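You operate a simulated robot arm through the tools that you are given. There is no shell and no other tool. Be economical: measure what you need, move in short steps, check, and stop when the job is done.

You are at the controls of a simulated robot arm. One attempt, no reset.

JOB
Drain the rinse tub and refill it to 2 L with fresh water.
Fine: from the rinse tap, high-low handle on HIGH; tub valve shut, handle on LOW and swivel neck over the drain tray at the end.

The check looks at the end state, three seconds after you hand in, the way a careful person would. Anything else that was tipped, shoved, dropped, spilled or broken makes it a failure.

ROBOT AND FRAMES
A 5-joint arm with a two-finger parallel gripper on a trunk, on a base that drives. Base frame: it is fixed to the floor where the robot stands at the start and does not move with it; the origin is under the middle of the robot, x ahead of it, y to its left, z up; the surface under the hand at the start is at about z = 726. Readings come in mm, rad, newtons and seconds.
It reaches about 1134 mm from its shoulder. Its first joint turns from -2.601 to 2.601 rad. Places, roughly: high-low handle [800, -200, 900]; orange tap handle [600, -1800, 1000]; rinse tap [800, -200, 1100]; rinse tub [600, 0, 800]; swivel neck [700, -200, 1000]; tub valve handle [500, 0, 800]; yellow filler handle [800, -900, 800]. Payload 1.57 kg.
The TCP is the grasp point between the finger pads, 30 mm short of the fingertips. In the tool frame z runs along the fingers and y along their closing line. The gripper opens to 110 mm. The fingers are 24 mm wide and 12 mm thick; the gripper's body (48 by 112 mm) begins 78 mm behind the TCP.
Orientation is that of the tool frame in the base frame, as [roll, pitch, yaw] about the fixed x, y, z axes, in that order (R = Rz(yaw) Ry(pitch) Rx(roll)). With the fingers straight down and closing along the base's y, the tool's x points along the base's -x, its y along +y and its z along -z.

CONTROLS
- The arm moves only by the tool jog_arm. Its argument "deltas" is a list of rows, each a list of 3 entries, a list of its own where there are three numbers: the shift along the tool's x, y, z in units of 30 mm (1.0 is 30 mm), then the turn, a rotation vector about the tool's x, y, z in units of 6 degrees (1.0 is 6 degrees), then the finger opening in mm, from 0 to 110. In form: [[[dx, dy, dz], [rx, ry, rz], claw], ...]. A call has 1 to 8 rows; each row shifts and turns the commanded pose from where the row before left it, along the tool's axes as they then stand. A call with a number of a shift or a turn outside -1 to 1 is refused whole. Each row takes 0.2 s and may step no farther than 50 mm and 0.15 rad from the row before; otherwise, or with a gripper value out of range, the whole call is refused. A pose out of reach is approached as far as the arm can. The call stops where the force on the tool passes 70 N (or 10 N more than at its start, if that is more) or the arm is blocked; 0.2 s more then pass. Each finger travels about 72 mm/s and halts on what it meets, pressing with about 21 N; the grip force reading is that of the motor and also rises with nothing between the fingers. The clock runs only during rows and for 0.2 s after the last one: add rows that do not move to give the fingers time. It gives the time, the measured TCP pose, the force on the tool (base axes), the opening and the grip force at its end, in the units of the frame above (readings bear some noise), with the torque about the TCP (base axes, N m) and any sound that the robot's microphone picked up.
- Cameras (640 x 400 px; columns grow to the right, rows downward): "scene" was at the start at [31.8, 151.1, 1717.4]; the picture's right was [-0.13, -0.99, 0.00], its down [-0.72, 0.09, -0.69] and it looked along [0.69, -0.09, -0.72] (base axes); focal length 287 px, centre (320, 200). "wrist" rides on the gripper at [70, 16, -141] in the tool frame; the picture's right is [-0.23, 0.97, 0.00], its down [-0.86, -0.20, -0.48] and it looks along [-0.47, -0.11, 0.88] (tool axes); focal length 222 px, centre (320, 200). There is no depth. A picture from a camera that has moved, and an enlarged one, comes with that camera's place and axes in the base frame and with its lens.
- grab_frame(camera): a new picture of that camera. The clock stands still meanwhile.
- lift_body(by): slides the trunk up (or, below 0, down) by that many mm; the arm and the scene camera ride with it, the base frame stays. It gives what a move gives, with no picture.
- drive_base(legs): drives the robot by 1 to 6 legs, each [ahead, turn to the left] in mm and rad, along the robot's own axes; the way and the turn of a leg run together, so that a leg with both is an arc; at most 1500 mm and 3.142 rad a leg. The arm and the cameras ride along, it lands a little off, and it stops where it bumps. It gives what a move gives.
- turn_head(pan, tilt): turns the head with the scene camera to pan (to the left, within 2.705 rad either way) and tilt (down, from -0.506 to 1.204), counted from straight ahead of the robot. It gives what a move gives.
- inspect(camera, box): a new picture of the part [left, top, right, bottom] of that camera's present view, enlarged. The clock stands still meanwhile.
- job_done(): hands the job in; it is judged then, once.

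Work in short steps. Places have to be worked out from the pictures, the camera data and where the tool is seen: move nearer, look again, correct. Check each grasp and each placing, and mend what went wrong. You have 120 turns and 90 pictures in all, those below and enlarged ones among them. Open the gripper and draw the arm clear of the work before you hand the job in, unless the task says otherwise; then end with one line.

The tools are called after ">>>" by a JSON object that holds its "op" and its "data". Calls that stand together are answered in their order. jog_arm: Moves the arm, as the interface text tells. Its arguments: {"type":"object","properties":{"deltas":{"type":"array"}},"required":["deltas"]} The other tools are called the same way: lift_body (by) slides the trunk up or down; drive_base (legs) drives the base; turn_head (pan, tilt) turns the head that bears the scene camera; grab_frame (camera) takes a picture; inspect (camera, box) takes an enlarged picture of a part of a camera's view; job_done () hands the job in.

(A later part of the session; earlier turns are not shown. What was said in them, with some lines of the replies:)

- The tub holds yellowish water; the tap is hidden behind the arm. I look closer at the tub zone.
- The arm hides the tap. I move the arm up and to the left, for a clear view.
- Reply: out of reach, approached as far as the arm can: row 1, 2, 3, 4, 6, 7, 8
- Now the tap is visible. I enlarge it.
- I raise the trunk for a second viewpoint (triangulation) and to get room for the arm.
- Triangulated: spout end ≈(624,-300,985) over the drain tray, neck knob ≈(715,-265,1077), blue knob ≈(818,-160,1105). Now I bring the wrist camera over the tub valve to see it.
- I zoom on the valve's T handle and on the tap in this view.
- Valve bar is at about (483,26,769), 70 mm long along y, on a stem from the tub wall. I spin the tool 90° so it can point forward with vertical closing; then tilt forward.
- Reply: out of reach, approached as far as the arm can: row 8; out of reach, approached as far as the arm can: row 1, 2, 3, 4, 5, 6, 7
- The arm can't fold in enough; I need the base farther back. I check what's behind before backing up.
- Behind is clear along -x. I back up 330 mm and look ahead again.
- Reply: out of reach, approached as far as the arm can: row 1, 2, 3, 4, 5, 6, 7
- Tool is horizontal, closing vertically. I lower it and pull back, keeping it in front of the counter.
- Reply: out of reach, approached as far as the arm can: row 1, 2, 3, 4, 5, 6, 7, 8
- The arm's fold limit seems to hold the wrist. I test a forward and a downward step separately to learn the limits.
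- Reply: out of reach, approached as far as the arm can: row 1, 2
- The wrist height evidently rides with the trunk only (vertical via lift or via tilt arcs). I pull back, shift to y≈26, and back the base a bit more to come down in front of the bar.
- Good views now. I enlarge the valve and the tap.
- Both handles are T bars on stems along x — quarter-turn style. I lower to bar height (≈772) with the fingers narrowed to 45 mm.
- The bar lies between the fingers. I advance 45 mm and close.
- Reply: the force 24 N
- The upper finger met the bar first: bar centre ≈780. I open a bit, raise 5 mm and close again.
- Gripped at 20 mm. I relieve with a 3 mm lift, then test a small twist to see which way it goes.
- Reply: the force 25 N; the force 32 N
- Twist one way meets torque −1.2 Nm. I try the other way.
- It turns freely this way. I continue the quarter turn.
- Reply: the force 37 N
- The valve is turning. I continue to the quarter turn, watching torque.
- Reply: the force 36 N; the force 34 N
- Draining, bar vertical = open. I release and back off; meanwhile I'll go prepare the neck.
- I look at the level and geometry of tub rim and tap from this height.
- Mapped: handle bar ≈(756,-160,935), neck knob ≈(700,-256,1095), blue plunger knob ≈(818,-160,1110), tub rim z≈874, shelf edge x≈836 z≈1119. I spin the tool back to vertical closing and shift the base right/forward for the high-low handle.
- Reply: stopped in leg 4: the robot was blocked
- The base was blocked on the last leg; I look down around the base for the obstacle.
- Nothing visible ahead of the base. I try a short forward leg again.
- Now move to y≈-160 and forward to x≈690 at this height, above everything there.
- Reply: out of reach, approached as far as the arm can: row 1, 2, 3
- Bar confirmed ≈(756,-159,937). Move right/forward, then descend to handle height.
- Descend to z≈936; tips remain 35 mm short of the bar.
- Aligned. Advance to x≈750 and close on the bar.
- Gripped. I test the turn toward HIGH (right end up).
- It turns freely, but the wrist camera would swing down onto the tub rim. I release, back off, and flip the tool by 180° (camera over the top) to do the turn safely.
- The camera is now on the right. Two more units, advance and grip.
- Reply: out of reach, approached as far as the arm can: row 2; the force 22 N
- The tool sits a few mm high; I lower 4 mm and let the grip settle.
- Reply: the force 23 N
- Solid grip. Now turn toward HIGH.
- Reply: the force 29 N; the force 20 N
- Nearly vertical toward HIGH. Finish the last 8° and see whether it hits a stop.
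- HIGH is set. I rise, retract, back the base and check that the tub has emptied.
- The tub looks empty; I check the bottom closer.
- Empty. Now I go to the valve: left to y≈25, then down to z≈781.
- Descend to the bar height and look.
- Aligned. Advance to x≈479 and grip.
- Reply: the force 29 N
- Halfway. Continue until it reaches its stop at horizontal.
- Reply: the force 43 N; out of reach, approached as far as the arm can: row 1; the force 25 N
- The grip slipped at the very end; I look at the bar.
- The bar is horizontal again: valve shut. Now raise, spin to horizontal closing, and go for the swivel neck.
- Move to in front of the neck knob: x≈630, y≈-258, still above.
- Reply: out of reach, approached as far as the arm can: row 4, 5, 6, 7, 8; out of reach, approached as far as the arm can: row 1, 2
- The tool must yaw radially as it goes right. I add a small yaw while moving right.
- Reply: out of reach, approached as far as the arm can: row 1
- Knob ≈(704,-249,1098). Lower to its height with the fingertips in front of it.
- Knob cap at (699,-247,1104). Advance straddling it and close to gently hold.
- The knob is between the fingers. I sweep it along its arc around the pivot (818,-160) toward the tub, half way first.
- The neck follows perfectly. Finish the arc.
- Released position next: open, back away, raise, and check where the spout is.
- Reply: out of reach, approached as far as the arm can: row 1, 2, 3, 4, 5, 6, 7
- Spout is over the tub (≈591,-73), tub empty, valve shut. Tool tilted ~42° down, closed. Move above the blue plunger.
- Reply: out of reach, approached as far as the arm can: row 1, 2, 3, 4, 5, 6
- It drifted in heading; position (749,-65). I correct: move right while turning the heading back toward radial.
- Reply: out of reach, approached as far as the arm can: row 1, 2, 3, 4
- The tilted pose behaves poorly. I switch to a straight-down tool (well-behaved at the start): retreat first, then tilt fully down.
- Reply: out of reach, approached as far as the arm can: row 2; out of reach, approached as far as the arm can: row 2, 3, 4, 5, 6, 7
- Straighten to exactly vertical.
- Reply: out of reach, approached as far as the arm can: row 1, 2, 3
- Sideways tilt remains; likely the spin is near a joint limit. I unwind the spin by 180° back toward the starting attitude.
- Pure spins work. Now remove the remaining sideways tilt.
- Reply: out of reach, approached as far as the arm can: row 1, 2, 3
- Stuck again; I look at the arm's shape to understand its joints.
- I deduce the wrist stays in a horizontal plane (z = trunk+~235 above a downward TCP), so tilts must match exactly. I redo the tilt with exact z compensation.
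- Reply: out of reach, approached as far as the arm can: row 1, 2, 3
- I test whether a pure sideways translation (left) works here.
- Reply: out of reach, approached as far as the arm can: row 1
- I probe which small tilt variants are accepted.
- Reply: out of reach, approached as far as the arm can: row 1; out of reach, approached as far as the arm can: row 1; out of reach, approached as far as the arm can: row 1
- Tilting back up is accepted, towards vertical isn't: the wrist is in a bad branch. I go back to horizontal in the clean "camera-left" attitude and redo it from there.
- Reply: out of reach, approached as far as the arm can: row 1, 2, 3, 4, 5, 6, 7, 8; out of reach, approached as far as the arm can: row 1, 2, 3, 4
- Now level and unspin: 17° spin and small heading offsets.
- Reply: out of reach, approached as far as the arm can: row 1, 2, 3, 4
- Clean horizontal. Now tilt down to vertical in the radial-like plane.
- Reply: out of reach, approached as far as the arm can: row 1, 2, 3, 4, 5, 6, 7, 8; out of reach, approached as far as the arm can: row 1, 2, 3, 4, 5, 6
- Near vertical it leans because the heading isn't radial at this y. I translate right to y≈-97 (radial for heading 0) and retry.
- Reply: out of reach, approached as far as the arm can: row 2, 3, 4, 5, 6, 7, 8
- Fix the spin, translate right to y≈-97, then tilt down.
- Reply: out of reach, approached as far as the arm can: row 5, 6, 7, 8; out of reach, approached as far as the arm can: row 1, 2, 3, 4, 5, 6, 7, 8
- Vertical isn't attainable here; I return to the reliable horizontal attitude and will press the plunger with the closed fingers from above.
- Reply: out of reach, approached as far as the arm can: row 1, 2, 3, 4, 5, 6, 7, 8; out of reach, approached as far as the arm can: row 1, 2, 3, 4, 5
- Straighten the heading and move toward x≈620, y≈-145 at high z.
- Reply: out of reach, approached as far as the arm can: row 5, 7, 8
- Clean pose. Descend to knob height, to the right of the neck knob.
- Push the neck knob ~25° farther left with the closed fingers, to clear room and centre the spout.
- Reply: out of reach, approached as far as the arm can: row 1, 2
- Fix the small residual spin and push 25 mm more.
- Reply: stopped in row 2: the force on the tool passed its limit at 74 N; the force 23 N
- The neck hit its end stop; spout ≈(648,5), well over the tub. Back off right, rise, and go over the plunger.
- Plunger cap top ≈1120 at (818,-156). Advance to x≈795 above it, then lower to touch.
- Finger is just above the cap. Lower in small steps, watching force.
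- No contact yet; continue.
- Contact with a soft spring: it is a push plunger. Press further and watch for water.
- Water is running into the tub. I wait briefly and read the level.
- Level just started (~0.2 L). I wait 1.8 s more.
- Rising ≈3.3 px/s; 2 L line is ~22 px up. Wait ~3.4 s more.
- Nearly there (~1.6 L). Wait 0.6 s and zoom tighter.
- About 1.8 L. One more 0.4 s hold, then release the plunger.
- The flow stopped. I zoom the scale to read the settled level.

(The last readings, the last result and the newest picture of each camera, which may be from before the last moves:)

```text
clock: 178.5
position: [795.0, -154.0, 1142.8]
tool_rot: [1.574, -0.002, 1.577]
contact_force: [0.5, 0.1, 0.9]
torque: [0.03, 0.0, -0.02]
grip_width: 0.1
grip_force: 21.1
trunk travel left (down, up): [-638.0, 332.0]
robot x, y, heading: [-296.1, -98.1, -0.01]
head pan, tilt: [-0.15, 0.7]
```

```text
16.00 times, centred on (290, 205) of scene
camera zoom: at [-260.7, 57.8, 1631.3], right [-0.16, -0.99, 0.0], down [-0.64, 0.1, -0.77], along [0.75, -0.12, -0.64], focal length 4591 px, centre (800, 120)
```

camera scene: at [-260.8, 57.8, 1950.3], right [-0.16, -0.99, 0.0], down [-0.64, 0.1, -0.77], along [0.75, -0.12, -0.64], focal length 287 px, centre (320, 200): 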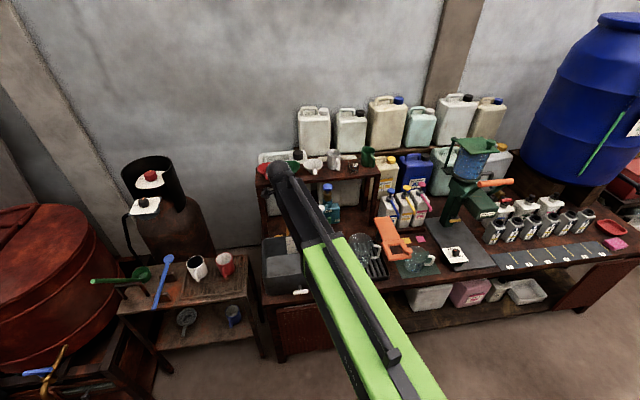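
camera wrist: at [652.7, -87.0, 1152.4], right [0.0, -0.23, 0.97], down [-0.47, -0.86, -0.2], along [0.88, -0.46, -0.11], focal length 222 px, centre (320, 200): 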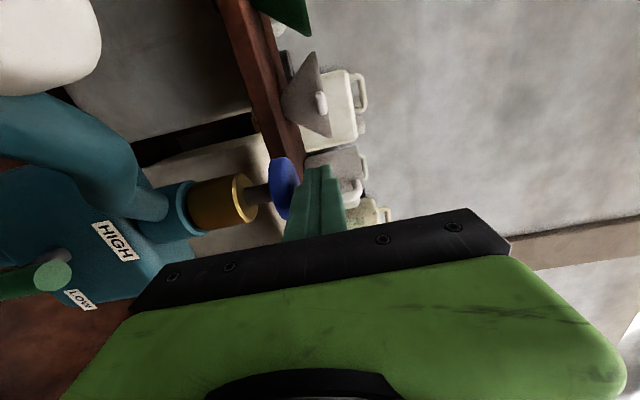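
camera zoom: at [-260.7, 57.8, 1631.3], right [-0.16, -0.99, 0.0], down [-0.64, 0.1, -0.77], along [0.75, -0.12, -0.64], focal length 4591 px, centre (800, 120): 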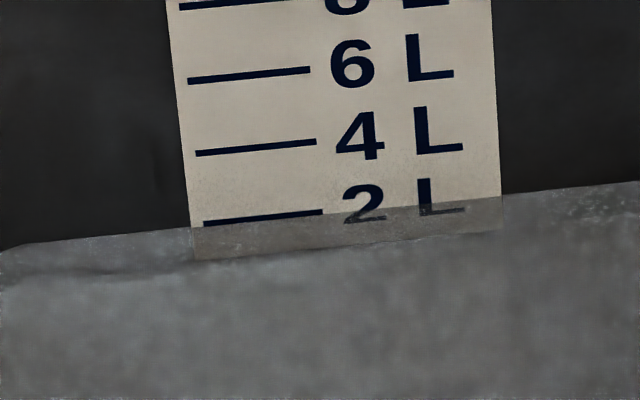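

About 1.9 L. A brief tap of the plunger should add ~0.1 L.

>>> {"op": "lift_body", "data": {"by": -28}}

>>> {"op": "lift_body", "data": {"by": 28}}

>>> {"op": "jog_arm", "data": {"deltas": [[[0, 0, 0], [0, 0, 0], 0], [[0, 0, 0], [0, 0, 0], 0], [[0, 0, 0], [0, 0, 0], 0]]}}

>>> {"op": "inspect", "data": {"camera": "scene", "box": [278, 196, 302, 214]}}

```text
clock: 179.3
position: [794.1, -154.6, 1114.5]
tool_rot: [1.574, -0.001, 1.578]
contact_force: [3.2, 0.1, 6.0]
torque: [-0.02, -0.14, 0.02]
grip_width: 0.0
grip_force: 21.0
trunk travel left (down, up): [-610.0, 360.0]
robot x, y, heading: [-300.5, -97.2, -0.017]
head pan, tilt: [-0.15, 0.7]
```

```text
clock: 180.0
position: [795.8, -155.1, 1142.5]
tool_rot: [1.572, -0.002, 1.576]
contact_force: [0.4, 0.4, -0.6]
torque: [0.01, -0.05, -0.01]
grip_width: 0.0
grip_force: 21.3
trunk travel left (down, up): [-638.0, 332.0]
robot x, y, heading: [-297.6, -101.1, -0.014]
head pan, tilt: [-0.15, 0.7]
```

```text
clock: 180.8
position: [794.9, -155.8, 1142.4]
tool_rot: [1.572, -0.004, 1.577]
contact_force: [-0.5, 0.6, -0.6]
torque: [0.02, -0.02, -0.01]
grip_width: 0.0
grip_force: 21.1
trunk travel left (down, up): [-638.0, 332.0]
robot x, y, heading: [-299.2, -96.6, -0.009]
head pan, tilt: [-0.15, 0.7]
```

```text
16.00 times, centred on (290, 205) of scene
camera zoom: at [-260.7, 57.8, 1631.3], right [-0.16, -0.99, 0.0], down [-0.64, 0.1, -0.77], along [0.75, -0.12, -0.64], focal length 4591 px, centre (800, 120)
```

zoom: 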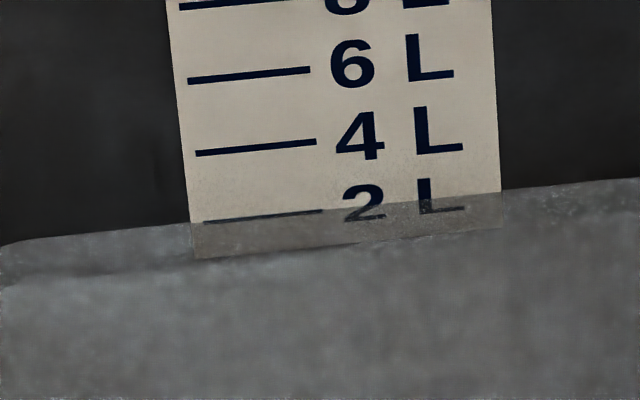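

Level is exactly at the 2 L line. Now bring the neck back: retreat, pass over to the left side of the neck knob.

>>> {"op": "lift_body", "data": {"by": 25}}

>>> {"op": "jog_arm", "data": {"deltas": [[[0, 0, -1], [0, 0, 0], 0], [[0, 0, -1], [0, 0, 0], 0], [[0, 0, -1], [0, 0, 0], 0], [[0, 0, -0.5], [0, 0, 0], 0], [[1, 0, 0], [0, 0, 0], 0], [[1, 0, 0], [0, 0, 0], 0], [[1, 0, 0], [0, 0, 0], 0], [[1, 0, 0], [0, 0, 0], 0]]}}

>>> {"op": "jog_arm", "data": {"deltas": [[[1, 0, 0], [0, 0, 0], 0]]}}

>>> {"op": "grab_frame", "data": {"camera": "wrist"}}

```text
clock: 181.5
position: [795.5, -154.2, 1167.5]
tool_rot: [1.573, -0.002, 1.576]
contact_force: [-0.9, 0.2, 0.7]
torque: [0.0, -0.03, 0.02]
grip_width: 0.0
grip_force: 21.2
trunk travel left (down, up): [-663.0, 307.0]
robot x, y, heading: [-298.7, -98.7, -0.014]
head pan, tilt: [-0.15, 0.7]
```

```text
clock: 183.3
position: [689.7, -36.4, 1167.5]
tool_rot: [1.571, -0.001, 1.579]
contact_force: [-0.6, -0.7, 0.0]
torque: [-0.04, 0.04, 0.03]
grip_width: 0.0
grip_force: 21.4
trunk travel left (down, up): [-663.0, 307.0]
robot x, y, heading: [-298.6, -98.2, -0.012]
head pan, tilt: [-0.15, 0.7]
```

```text
clock: 183.7
position: [687.4, -5.6, 1169.7]
tool_rot: [1.569, -0.002, 1.578]
contact_force: [0.6, -0.2, -1.2]
torque: [0.01, 0.02, -0.02]
grip_width: 0.2
grip_force: 20.6
trunk travel left (down, up): [-663.0, 307.0]
robot x, y, heading: [-298.2, -96.5, -0.013]
head pan, tilt: [-0.15, 0.7]
```

```text
12 pictures are left
camera wrist: at [546.2, 62.0, 1183.7], right [0.0, -0.23, 0.97], down [-0.47, -0.86, -0.2], along [0.88, -0.46, -0.11], focal length 222 px, centre (320, 200)
```

wrist: 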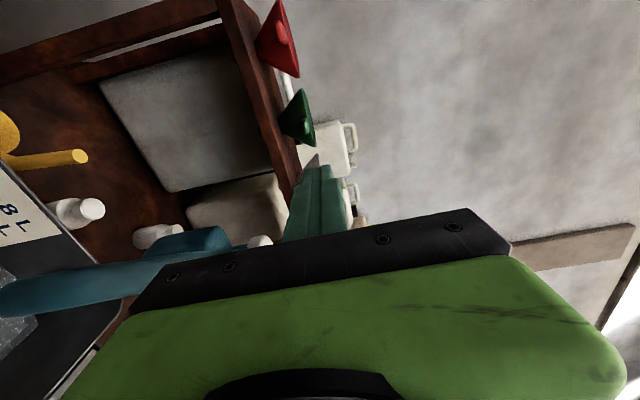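

Lower beside the knob (its left) and sweep right.

>>> {"op": "lift_body", "data": {"by": -62}}

>>> {"op": "jog_arm", "data": {"deltas": [[[-1, 0, 0], [0, 0, 0], 0], [[-1, 0, 0], [0, 0, 0], 0], [[-1, 0, 0], [0, 0, 0], 0], [[-1, 0, 0], [0, 0, 0], 0]]}}

>>> {"op": "inspect", "data": {"camera": "scene", "box": [240, 80, 420, 230]}}

```text
clock: 184.7
position: [688.9, -7.2, 1106.0]
tool_rot: [1.569, -0.001, 1.579]
contact_force: [-0.1, 0.3, -0.4]
torque: [-0.03, 0.03, 0.0]
grip_width: 0.1
grip_force: 21.1
trunk travel left (down, up): [-601.0, 369.0]
robot x, y, heading: [-298.9, -96.4, -0.012]
head pan, tilt: [-0.15, 0.7]
```

```text
clock: 185.5
position: [682.0, -75.4, 1110.2]
tool_rot: [1.567, -0.002, 1.598]
contact_force: [-20.1, 8.8, 20.6]
torque: [0.04, 2.79, -0.51]
grip_width: 0.3
grip_force: 21.0
out of reach, approached as far as the arm can: row 3
trunk travel left (down, up): [-601.0, 369.0]
robot x, y, heading: [-299.2, -99.6, -0.014]
head pan, tilt: [-0.15, 0.7]
stopped in row 3: the force on the tool passed its limit at 74 N (the readings are from after the stop); the commanded pose is now the measured one
```

```text
2.67 times, centred on (330, 155) of scene
camera zoom: at [-266.6, 58.2, 1595.1], right [-0.16, -0.99, 0.0], down [-0.63, 0.1, -0.77], along [0.76, -0.12, -0.64], focal length 765 px, centre (293, 320)
```

zoom: 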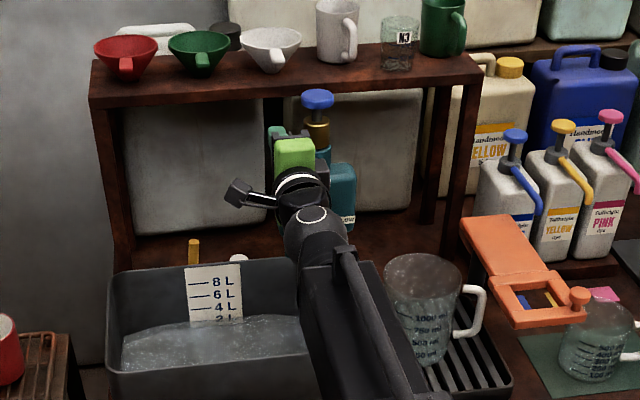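

The gripper body rode on the neck tube. I ease off, pull back so only the fingertips meet the knob, and continue the sweep.

>>> {"op": "jog_arm", "data": {"deltas": [[[0.4, 0, 0], [0, 0, 0], 0], [[0, 0, -0.9], [0, 0, 0], 0]]}}

>>> {"op": "jog_arm", "data": {"deltas": [[[-0.8, 0, 0], [0, 0, 0], 0], [[-0.8, 0, -0.1], [0, 0, 0], 0]]}}

>>> {"op": "grab_frame", "data": {"camera": "wrist"}}

```text
clock: 186.1
position: [657.7, -67.7, 1105.4]
tool_rot: [1.57, 0.002, 1.595]
contact_force: [-0.4, 0.2, -0.5]
torque: [-0.02, -0.01, 0.0]
grip_width: 0.0
grip_force: 21.1
trunk travel left (down, up): [-601.0, 369.0]
robot x, y, heading: [-300.7, -96.0, -0.014]
head pan, tilt: [-0.15, 0.7]
```

```text
clock: 186.7
position: [657.5, -116.1, 1106.0]
tool_rot: [1.569, 0.001, 1.595]
contact_force: [-0.5, 0.2, 0.3]
torque: [-0.01, 0.03, 0.03]
grip_width: 0.0
grip_force: 21.2
trunk travel left (down, up): [-601.0, 369.0]
robot x, y, heading: [-301.7, -97.9, -0.007]
head pan, tilt: [-0.15, 0.7]
```

```text
10 pictures are left
camera wrist: at [513.8, -49.7, 1121.6], right [0.0, -0.23, 0.97], down [-0.46, -0.87, -0.2], along [0.89, -0.45, -0.11], focal length 222 px, centre (320, 200)
```

wrist: 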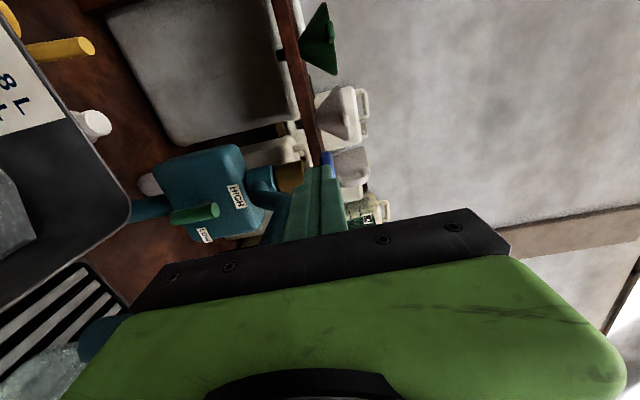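

The neck follows (spout ≈(580,-140)). Continue to the tray.

>>> {"op": "jog_arm", "data": {"deltas": [[[-0.9, 0, 0], [0, 0, 0], 0], [[-0.9, 0, 0.2], [0, 0, 0], 0], [[-0.9, 0, 0.4], [0, 0, 0], 0], [[-0.6, 0, 0.3], [0, 0, 0], 0]]}}

>>> {"op": "inspect", "data": {"camera": "scene", "box": [240, 80, 440, 230]}}

```text
clock: 187.7
position: [685.0, -213.4, 1106.4]
tool_rot: [1.571, 0.001, 1.594]
contact_force: [-0.7, 0.8, 0.9]
torque: [-0.02, 0.02, -0.01]
grip_width: 0.0
grip_force: 20.6
trunk travel left (down, up): [-601.0, 369.0]
robot x, y, heading: [-296.9, -100.3, -0.011]
head pan, tilt: [-0.15, 0.7]
```

```text
2.67 times, centred on (340, 155) of scene
camera zoom: at [-260.9, 57.6, 1594.3], right [-0.16, -0.99, 0.0], down [-0.64, 0.1, -0.76], along [0.75, -0.12, -0.64], focal length 765 px, centre (267, 320)
```

zoom: 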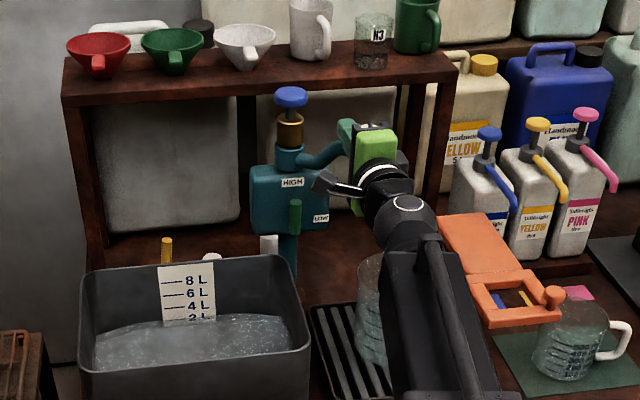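

Neck is back over the tray side. Move left, then down beside the handle's upper end (its left side).

>>> {"op": "jog_arm", "data": {"deltas": [[[1, 0, 0], [0, 0, 0], 0], [[1, 0, 0], [0, 0, 0], 0], [[1, 0, 0.1], [0, 0, 0], 0]]}}

>>> {"op": "lift_body", "data": {"by": -146}}

>>> {"op": "grab_frame", "data": {"camera": "wrist"}}

```text
clock: 188.5
position: [687.9, -123.0, 1105.6]
tool_rot: [1.569, -0.001, 1.595]
contact_force: [0.1, 0.4, -0.1]
torque: [0.01, 0.03, 0.0]
grip_width: 0.0
grip_force: 21.2
trunk travel left (down, up): [-601.0, 369.0]
robot x, y, heading: [-300.6, -96.8, -0.012]
head pan, tilt: [-0.15, 0.7]
```

```text
clock: 190.2
position: [687.2, -125.2, 960.7]
tool_rot: [1.572, 0.001, 1.594]
contact_force: [0.0, 0.8, 0.2]
torque: [-0.06, 0.01, -0.01]
grip_width: 0.0
grip_force: 20.7
trunk travel left (down, up): [-455.0, 515.0]
robot x, y, heading: [-299.3, -98.2, -0.009]
head pan, tilt: [-0.15, 0.7]
```

```text
8 pictures are left
camera wrist: at [544.1, -58.6, 975.4], right [0.01, -0.23, 0.97], down [-0.46, -0.87, -0.2], along [0.89, -0.45, -0.11], focal length 222 px, centre (320, 200)
```

wrist: 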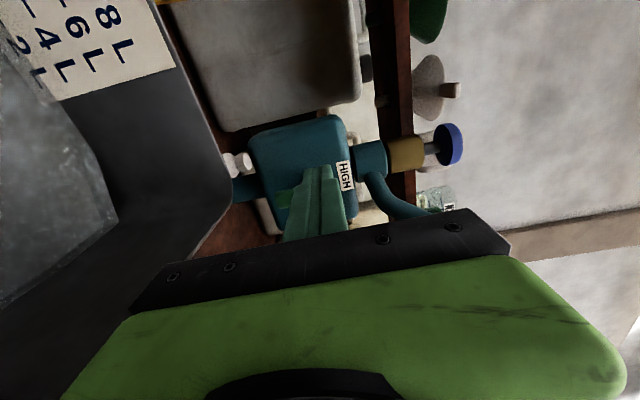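

Advance to x≈742 beside the bar and sweep right to tip it to LOW.

>>> {"op": "jog_arm", "data": {"deltas": [[[0, 0, 1], [0, 0, 0], 0], [[0, 0, 0.85], [0, 0, 0], 0]]}}

>>> {"op": "jog_arm", "data": {"deltas": [[[-0.8, 0, 0], [0, 0, 0], 0], [[-0.8, 0, 0], [0, 0, 0], 0], [[-0.6, 0, 0], [0, 0, 0], 0]]}}

>>> {"op": "grab_frame", "data": {"camera": "wrist"}}

```text
clock: 190.8
position: [743.0, -123.1, 959.6]
tool_rot: [1.573, 0.001, 1.595]
contact_force: [-0.4, 0.1, -0.8]
torque: [0.02, 0.03, 0.01]
grip_width: 0.1
grip_force: 21.4
trunk travel left (down, up): [-455.0, 515.0]
robot x, y, heading: [-301.0, -94.1, -0.015]
head pan, tilt: [-0.15, 0.7]
```

```text
clock: 191.6
position: [743.6, -189.7, 959.5]
tool_rot: [1.572, 0.003, 1.593]
contact_force: [0.1, -0.1, 0.3]
torque: [-0.02, 0.0, -0.02]
grip_width: 0.0
grip_force: 20.9
trunk travel left (down, up): [-455.0, 515.0]
robot x, y, heading: [-297.0, -99.8, -0.011]
head pan, tilt: [-0.15, 0.7]
```

```text
7 pictures are left
camera wrist: at [600.8, -122.6, 975.3], right [0.01, -0.23, 0.97], down [-0.46, -0.87, -0.2], along [0.89, -0.45, -0.11], focal length 222 px, centre (320, 200)
```

wrist: 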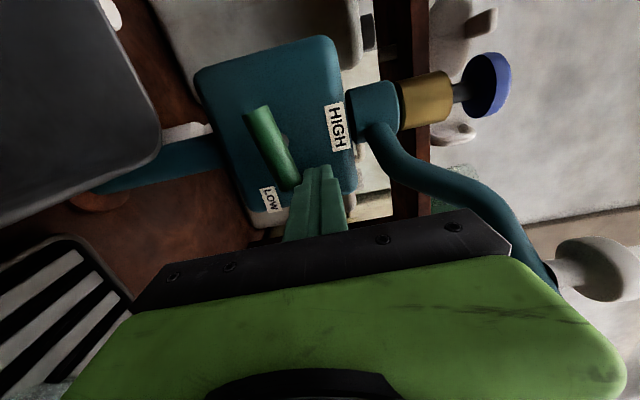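

The bar is ~15–20° short of horizontal. Press its right end down with the trunk in small steps.

>>> {"op": "lift_body", "data": {"by": -6}}

>>> {"op": "lift_body", "data": {"by": -4}}

>>> {"op": "lift_body", "data": {"by": -3}}

>>> {"op": "grab_frame", "data": {"camera": "wrist"}}

```text
clock: 192.2
position: [743.8, -189.5, 955.5]
tool_rot: [1.571, 0.001, 1.592]
contact_force: [9.1, -3.5, 13.2]
torque: [0.07, -0.23, -0.12]
grip_width: 0.0
grip_force: 21.3
trunk travel left (down, up): [-449.0, 521.0]
robot x, y, heading: [-299.0, -96.7, -0.007]
head pan, tilt: [-0.15, 0.7]
```

```text
clock: 192.7
position: [743.3, -188.6, 953.8]
tool_rot: [1.57, -0.004, 1.591]
contact_force: [4.5, -1.4, 28.9]
torque: [0.25, -0.38, -0.04]
grip_width: 0.0
grip_force: 21.1
trunk travel left (down, up): [-446.0, 524.0]
robot x, y, heading: [-302.7, -98.5, -0.014]
head pan, tilt: [-0.15, 0.7]
stopped: the force on the tool passed its limit at 77 N (the readings are from after the stop); the commanded pose is now the measured one
```

```text
clock: 193.1
position: [742.0, -190.5, 954.9]
tool_rot: [1.566, -0.007, 1.589]
contact_force: [1.4, -0.7, 42.9]
torque: [0.37, -0.48, 0.01]
grip_width: 0.3
grip_force: 21.2
trunk travel left (down, up): [-444.0, 526.0]
robot x, y, heading: [-298.4, -101.0, -0.012]
head pan, tilt: [-0.15, 0.7]
stopped: the force on the tool passed its limit at 75 N (the readings are from after the stop); the commanded pose is now the measured one
```

```text
6 pictures are left
camera wrist: at [600.2, -123.1, 969.3], right [0.0, -0.23, 0.97], down [-0.46, -0.86, -0.21], along [0.89, -0.45, -0.11], focal length 222 px, centre (320, 200)
```

wrist: 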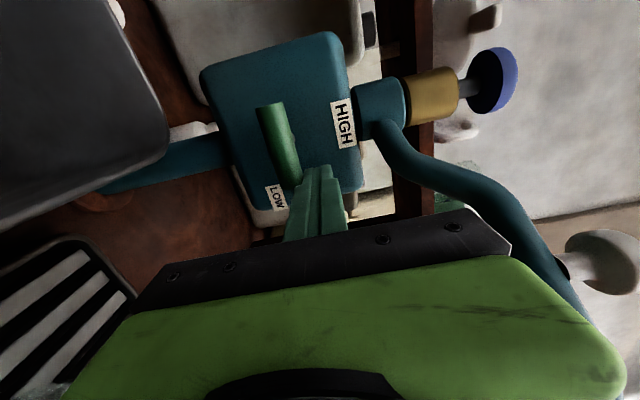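

The handle hit its LOW stop. Raise off it, retreat and rise clear.

>>> {"op": "lift_body", "data": {"by": 14}}

>>> {"op": "jog_arm", "data": {"deltas": [[[0.5, 0, -1], [0, 0, 0], 0], [[0.5, 0, -1], [0, 0, 0], 0], [[0, 0, -0.5], [0, 0, 0], 0]]}}

>>> {"op": "lift_body", "data": {"by": 280}}

>>> {"op": "jog_arm", "data": {"deltas": [[[0, 0, -1], [0, 0, 0], 60], [[0, 0, -1], [0, 0, 0], 60], [[0, 0, -1], [0, 0, 0], 60], [[1, 0, 0], [0, 0, 0], 60], [[1, 0, 0], [0, 0, 0], 60], [[1, 0, 0], [0, 0, 0], 60], [[1, 0, 0], [0, 0, 0], 60]]}}

>>> {"op": "drive_base", "data": {"legs": [[-150, 0]]}}

>>> {"op": "grab_frame", "data": {"camera": "scene"}}

```text
clock: 193.7
position: [747.6, -188.8, 963.4]
tool_rot: [1.571, -0.005, 1.591]
contact_force: [-0.2, -0.3, -1.6]
torque: [0.02, 0.0, -0.01]
grip_width: 0.5
grip_force: 20.6
trunk travel left (down, up): [-458.0, 512.0]
robot x, y, heading: [-301.1, -97.7, -0.014]
head pan, tilt: [-0.15, 0.7]
```

```text
clock: 194.5
position: [670.8, -160.7, 962.8]
tool_rot: [1.572, -0.006, 1.59]
contact_force: [0.4, 0.2, -0.1]
torque: [0.01, 0.02, 0.02]
grip_width: 0.0
grip_force: 21.5
trunk travel left (down, up): [-458.0, 512.0]
robot x, y, heading: [-298.2, -96.8, -0.014]
head pan, tilt: [-0.15, 0.7]
```

```text
clock: 197.4
position: [671.7, -160.7, 1244.2]
tool_rot: [1.572, -0.006, 1.59]
contact_force: [0.3, 1.0, 0.5]
torque: [-0.04, -0.03, 0.0]
grip_width: 0.1
grip_force: 20.7
trunk travel left (down, up): [-738.0, 232.0]
robot x, y, heading: [-299.9, -102.6, -0.01]
head pan, tilt: [-0.15, 0.7]
```

```text
clock: 199.0
position: [580.5, -41.1, 1243.6]
tool_rot: [1.571, -0.006, 1.591]
contact_force: [0.3, 0.8, -0.6]
torque: [-0.02, 0.01, 0.0]
grip_width: 60.2
grip_force: 0.0
trunk travel left (down, up): [-738.0, 232.0]
robot x, y, heading: [-295.6, -98.9, -0.014]
head pan, tilt: [-0.15, 0.7]
```

```text
clock: 200.3
position: [426.5, -40.7, 1244.1]
tool_rot: [1.571, -0.004, 1.591]
contact_force: [-0.2, 0.9, 1.3]
torque: [-0.02, -0.02, -0.03]
grip_width: 60.1
grip_force: 0.1
trunk travel left (down, up): [-738.0, 232.0]
robot x, y, heading: [-450.8, -95.7, -0.014]
head pan, tilt: [-0.15, 0.7]
```

```text
5 pictures are left
camera scene: at [-415.2, 59.8, 1731.6], right [-0.16, -0.99, 0.0], down [-0.63, 0.1, -0.77], along [0.76, -0.12, -0.64], focal length 287 px, centre (320, 200)
```

scene: 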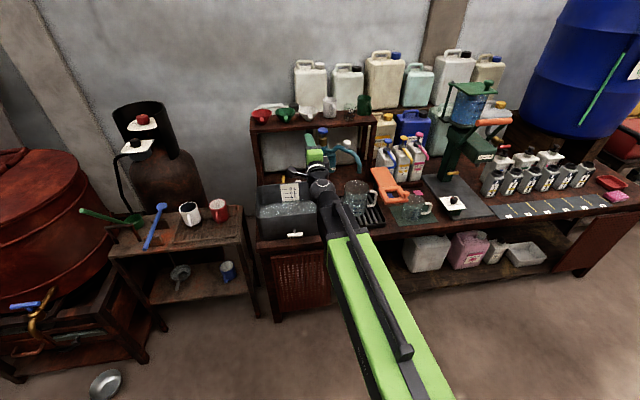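

I inspect the tub/tap/neck closely for the final state.

>>> {"op": "inspect", "data": {"camera": "scene", "box": [245, 120, 395, 245]}}

>>> {"op": "inspect", "data": {"camera": "scene", "box": [308, 120, 388, 190]}}

```text
3.20 times, centred on (320, 182) of scene
camera zoom: at [-415.2, 59.8, 1731.6], right [-0.16, -0.99, 0.0], down [-0.63, 0.1, -0.77], along [0.76, -0.12, -0.64], focal length 918 px, centre (320, 256)
```

zoom: 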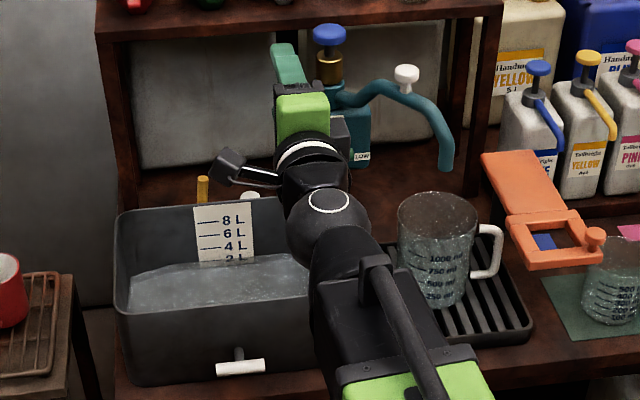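

```text
5.71 times, centred on (348, 155) of scene
camera zoom: at [-415.2, 59.8, 1731.6], right [-0.16, -0.99, 0.0], down [-0.63, 0.1, -0.77], along [0.76, -0.12, -0.64], focal length 1640 px, centre (160, 457)
```

zoom: 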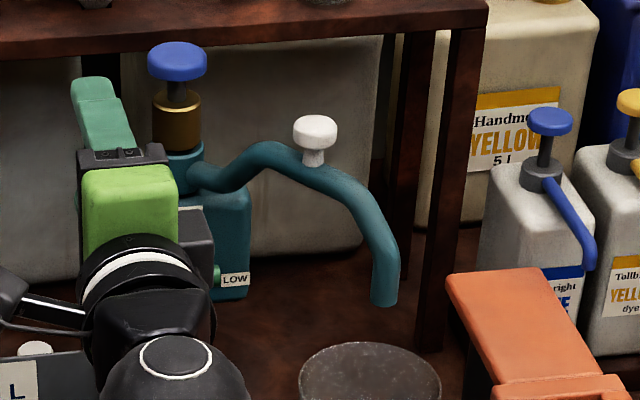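

Spout is over the tray, handle at LOW. One last check that the level holds.

>>> {"op": "inspect", "data": {"camera": "scene", "box": [268, 178, 314, 242]}}

```text
6.25 times, centred on (291, 210) of scene
camera zoom: at [-415.2, 59.8, 1731.6], right [-0.16, -0.99, 0.0], down [-0.63, 0.1, -0.77], along [0.76, -0.12, -0.64], focal length 1793 px, centre (501, 138)
```

zoom: 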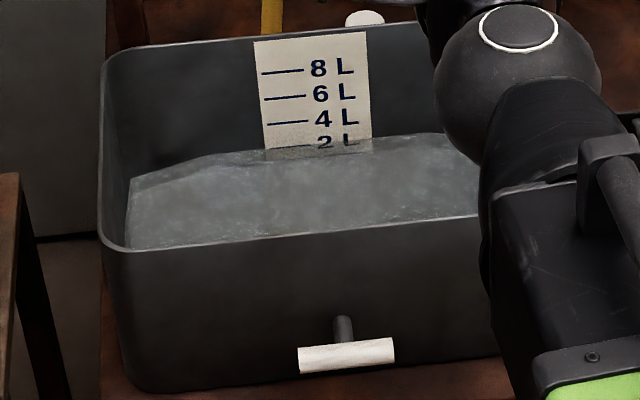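

The level holds at the 2 L line, the valve is shut, the handle is on LOW, the neck is over the tray, and the arm is open and clear. I hand in the job.

>>> {"op": "job_done", "data": {}}

```text
The job is handed in.
```

I drained the rinse tub and refilled it from the rinse tap on HIGH to the 2 L line. At hand-in the tub valve was shut, the handle was on LOW and the neck was over the drain tray.
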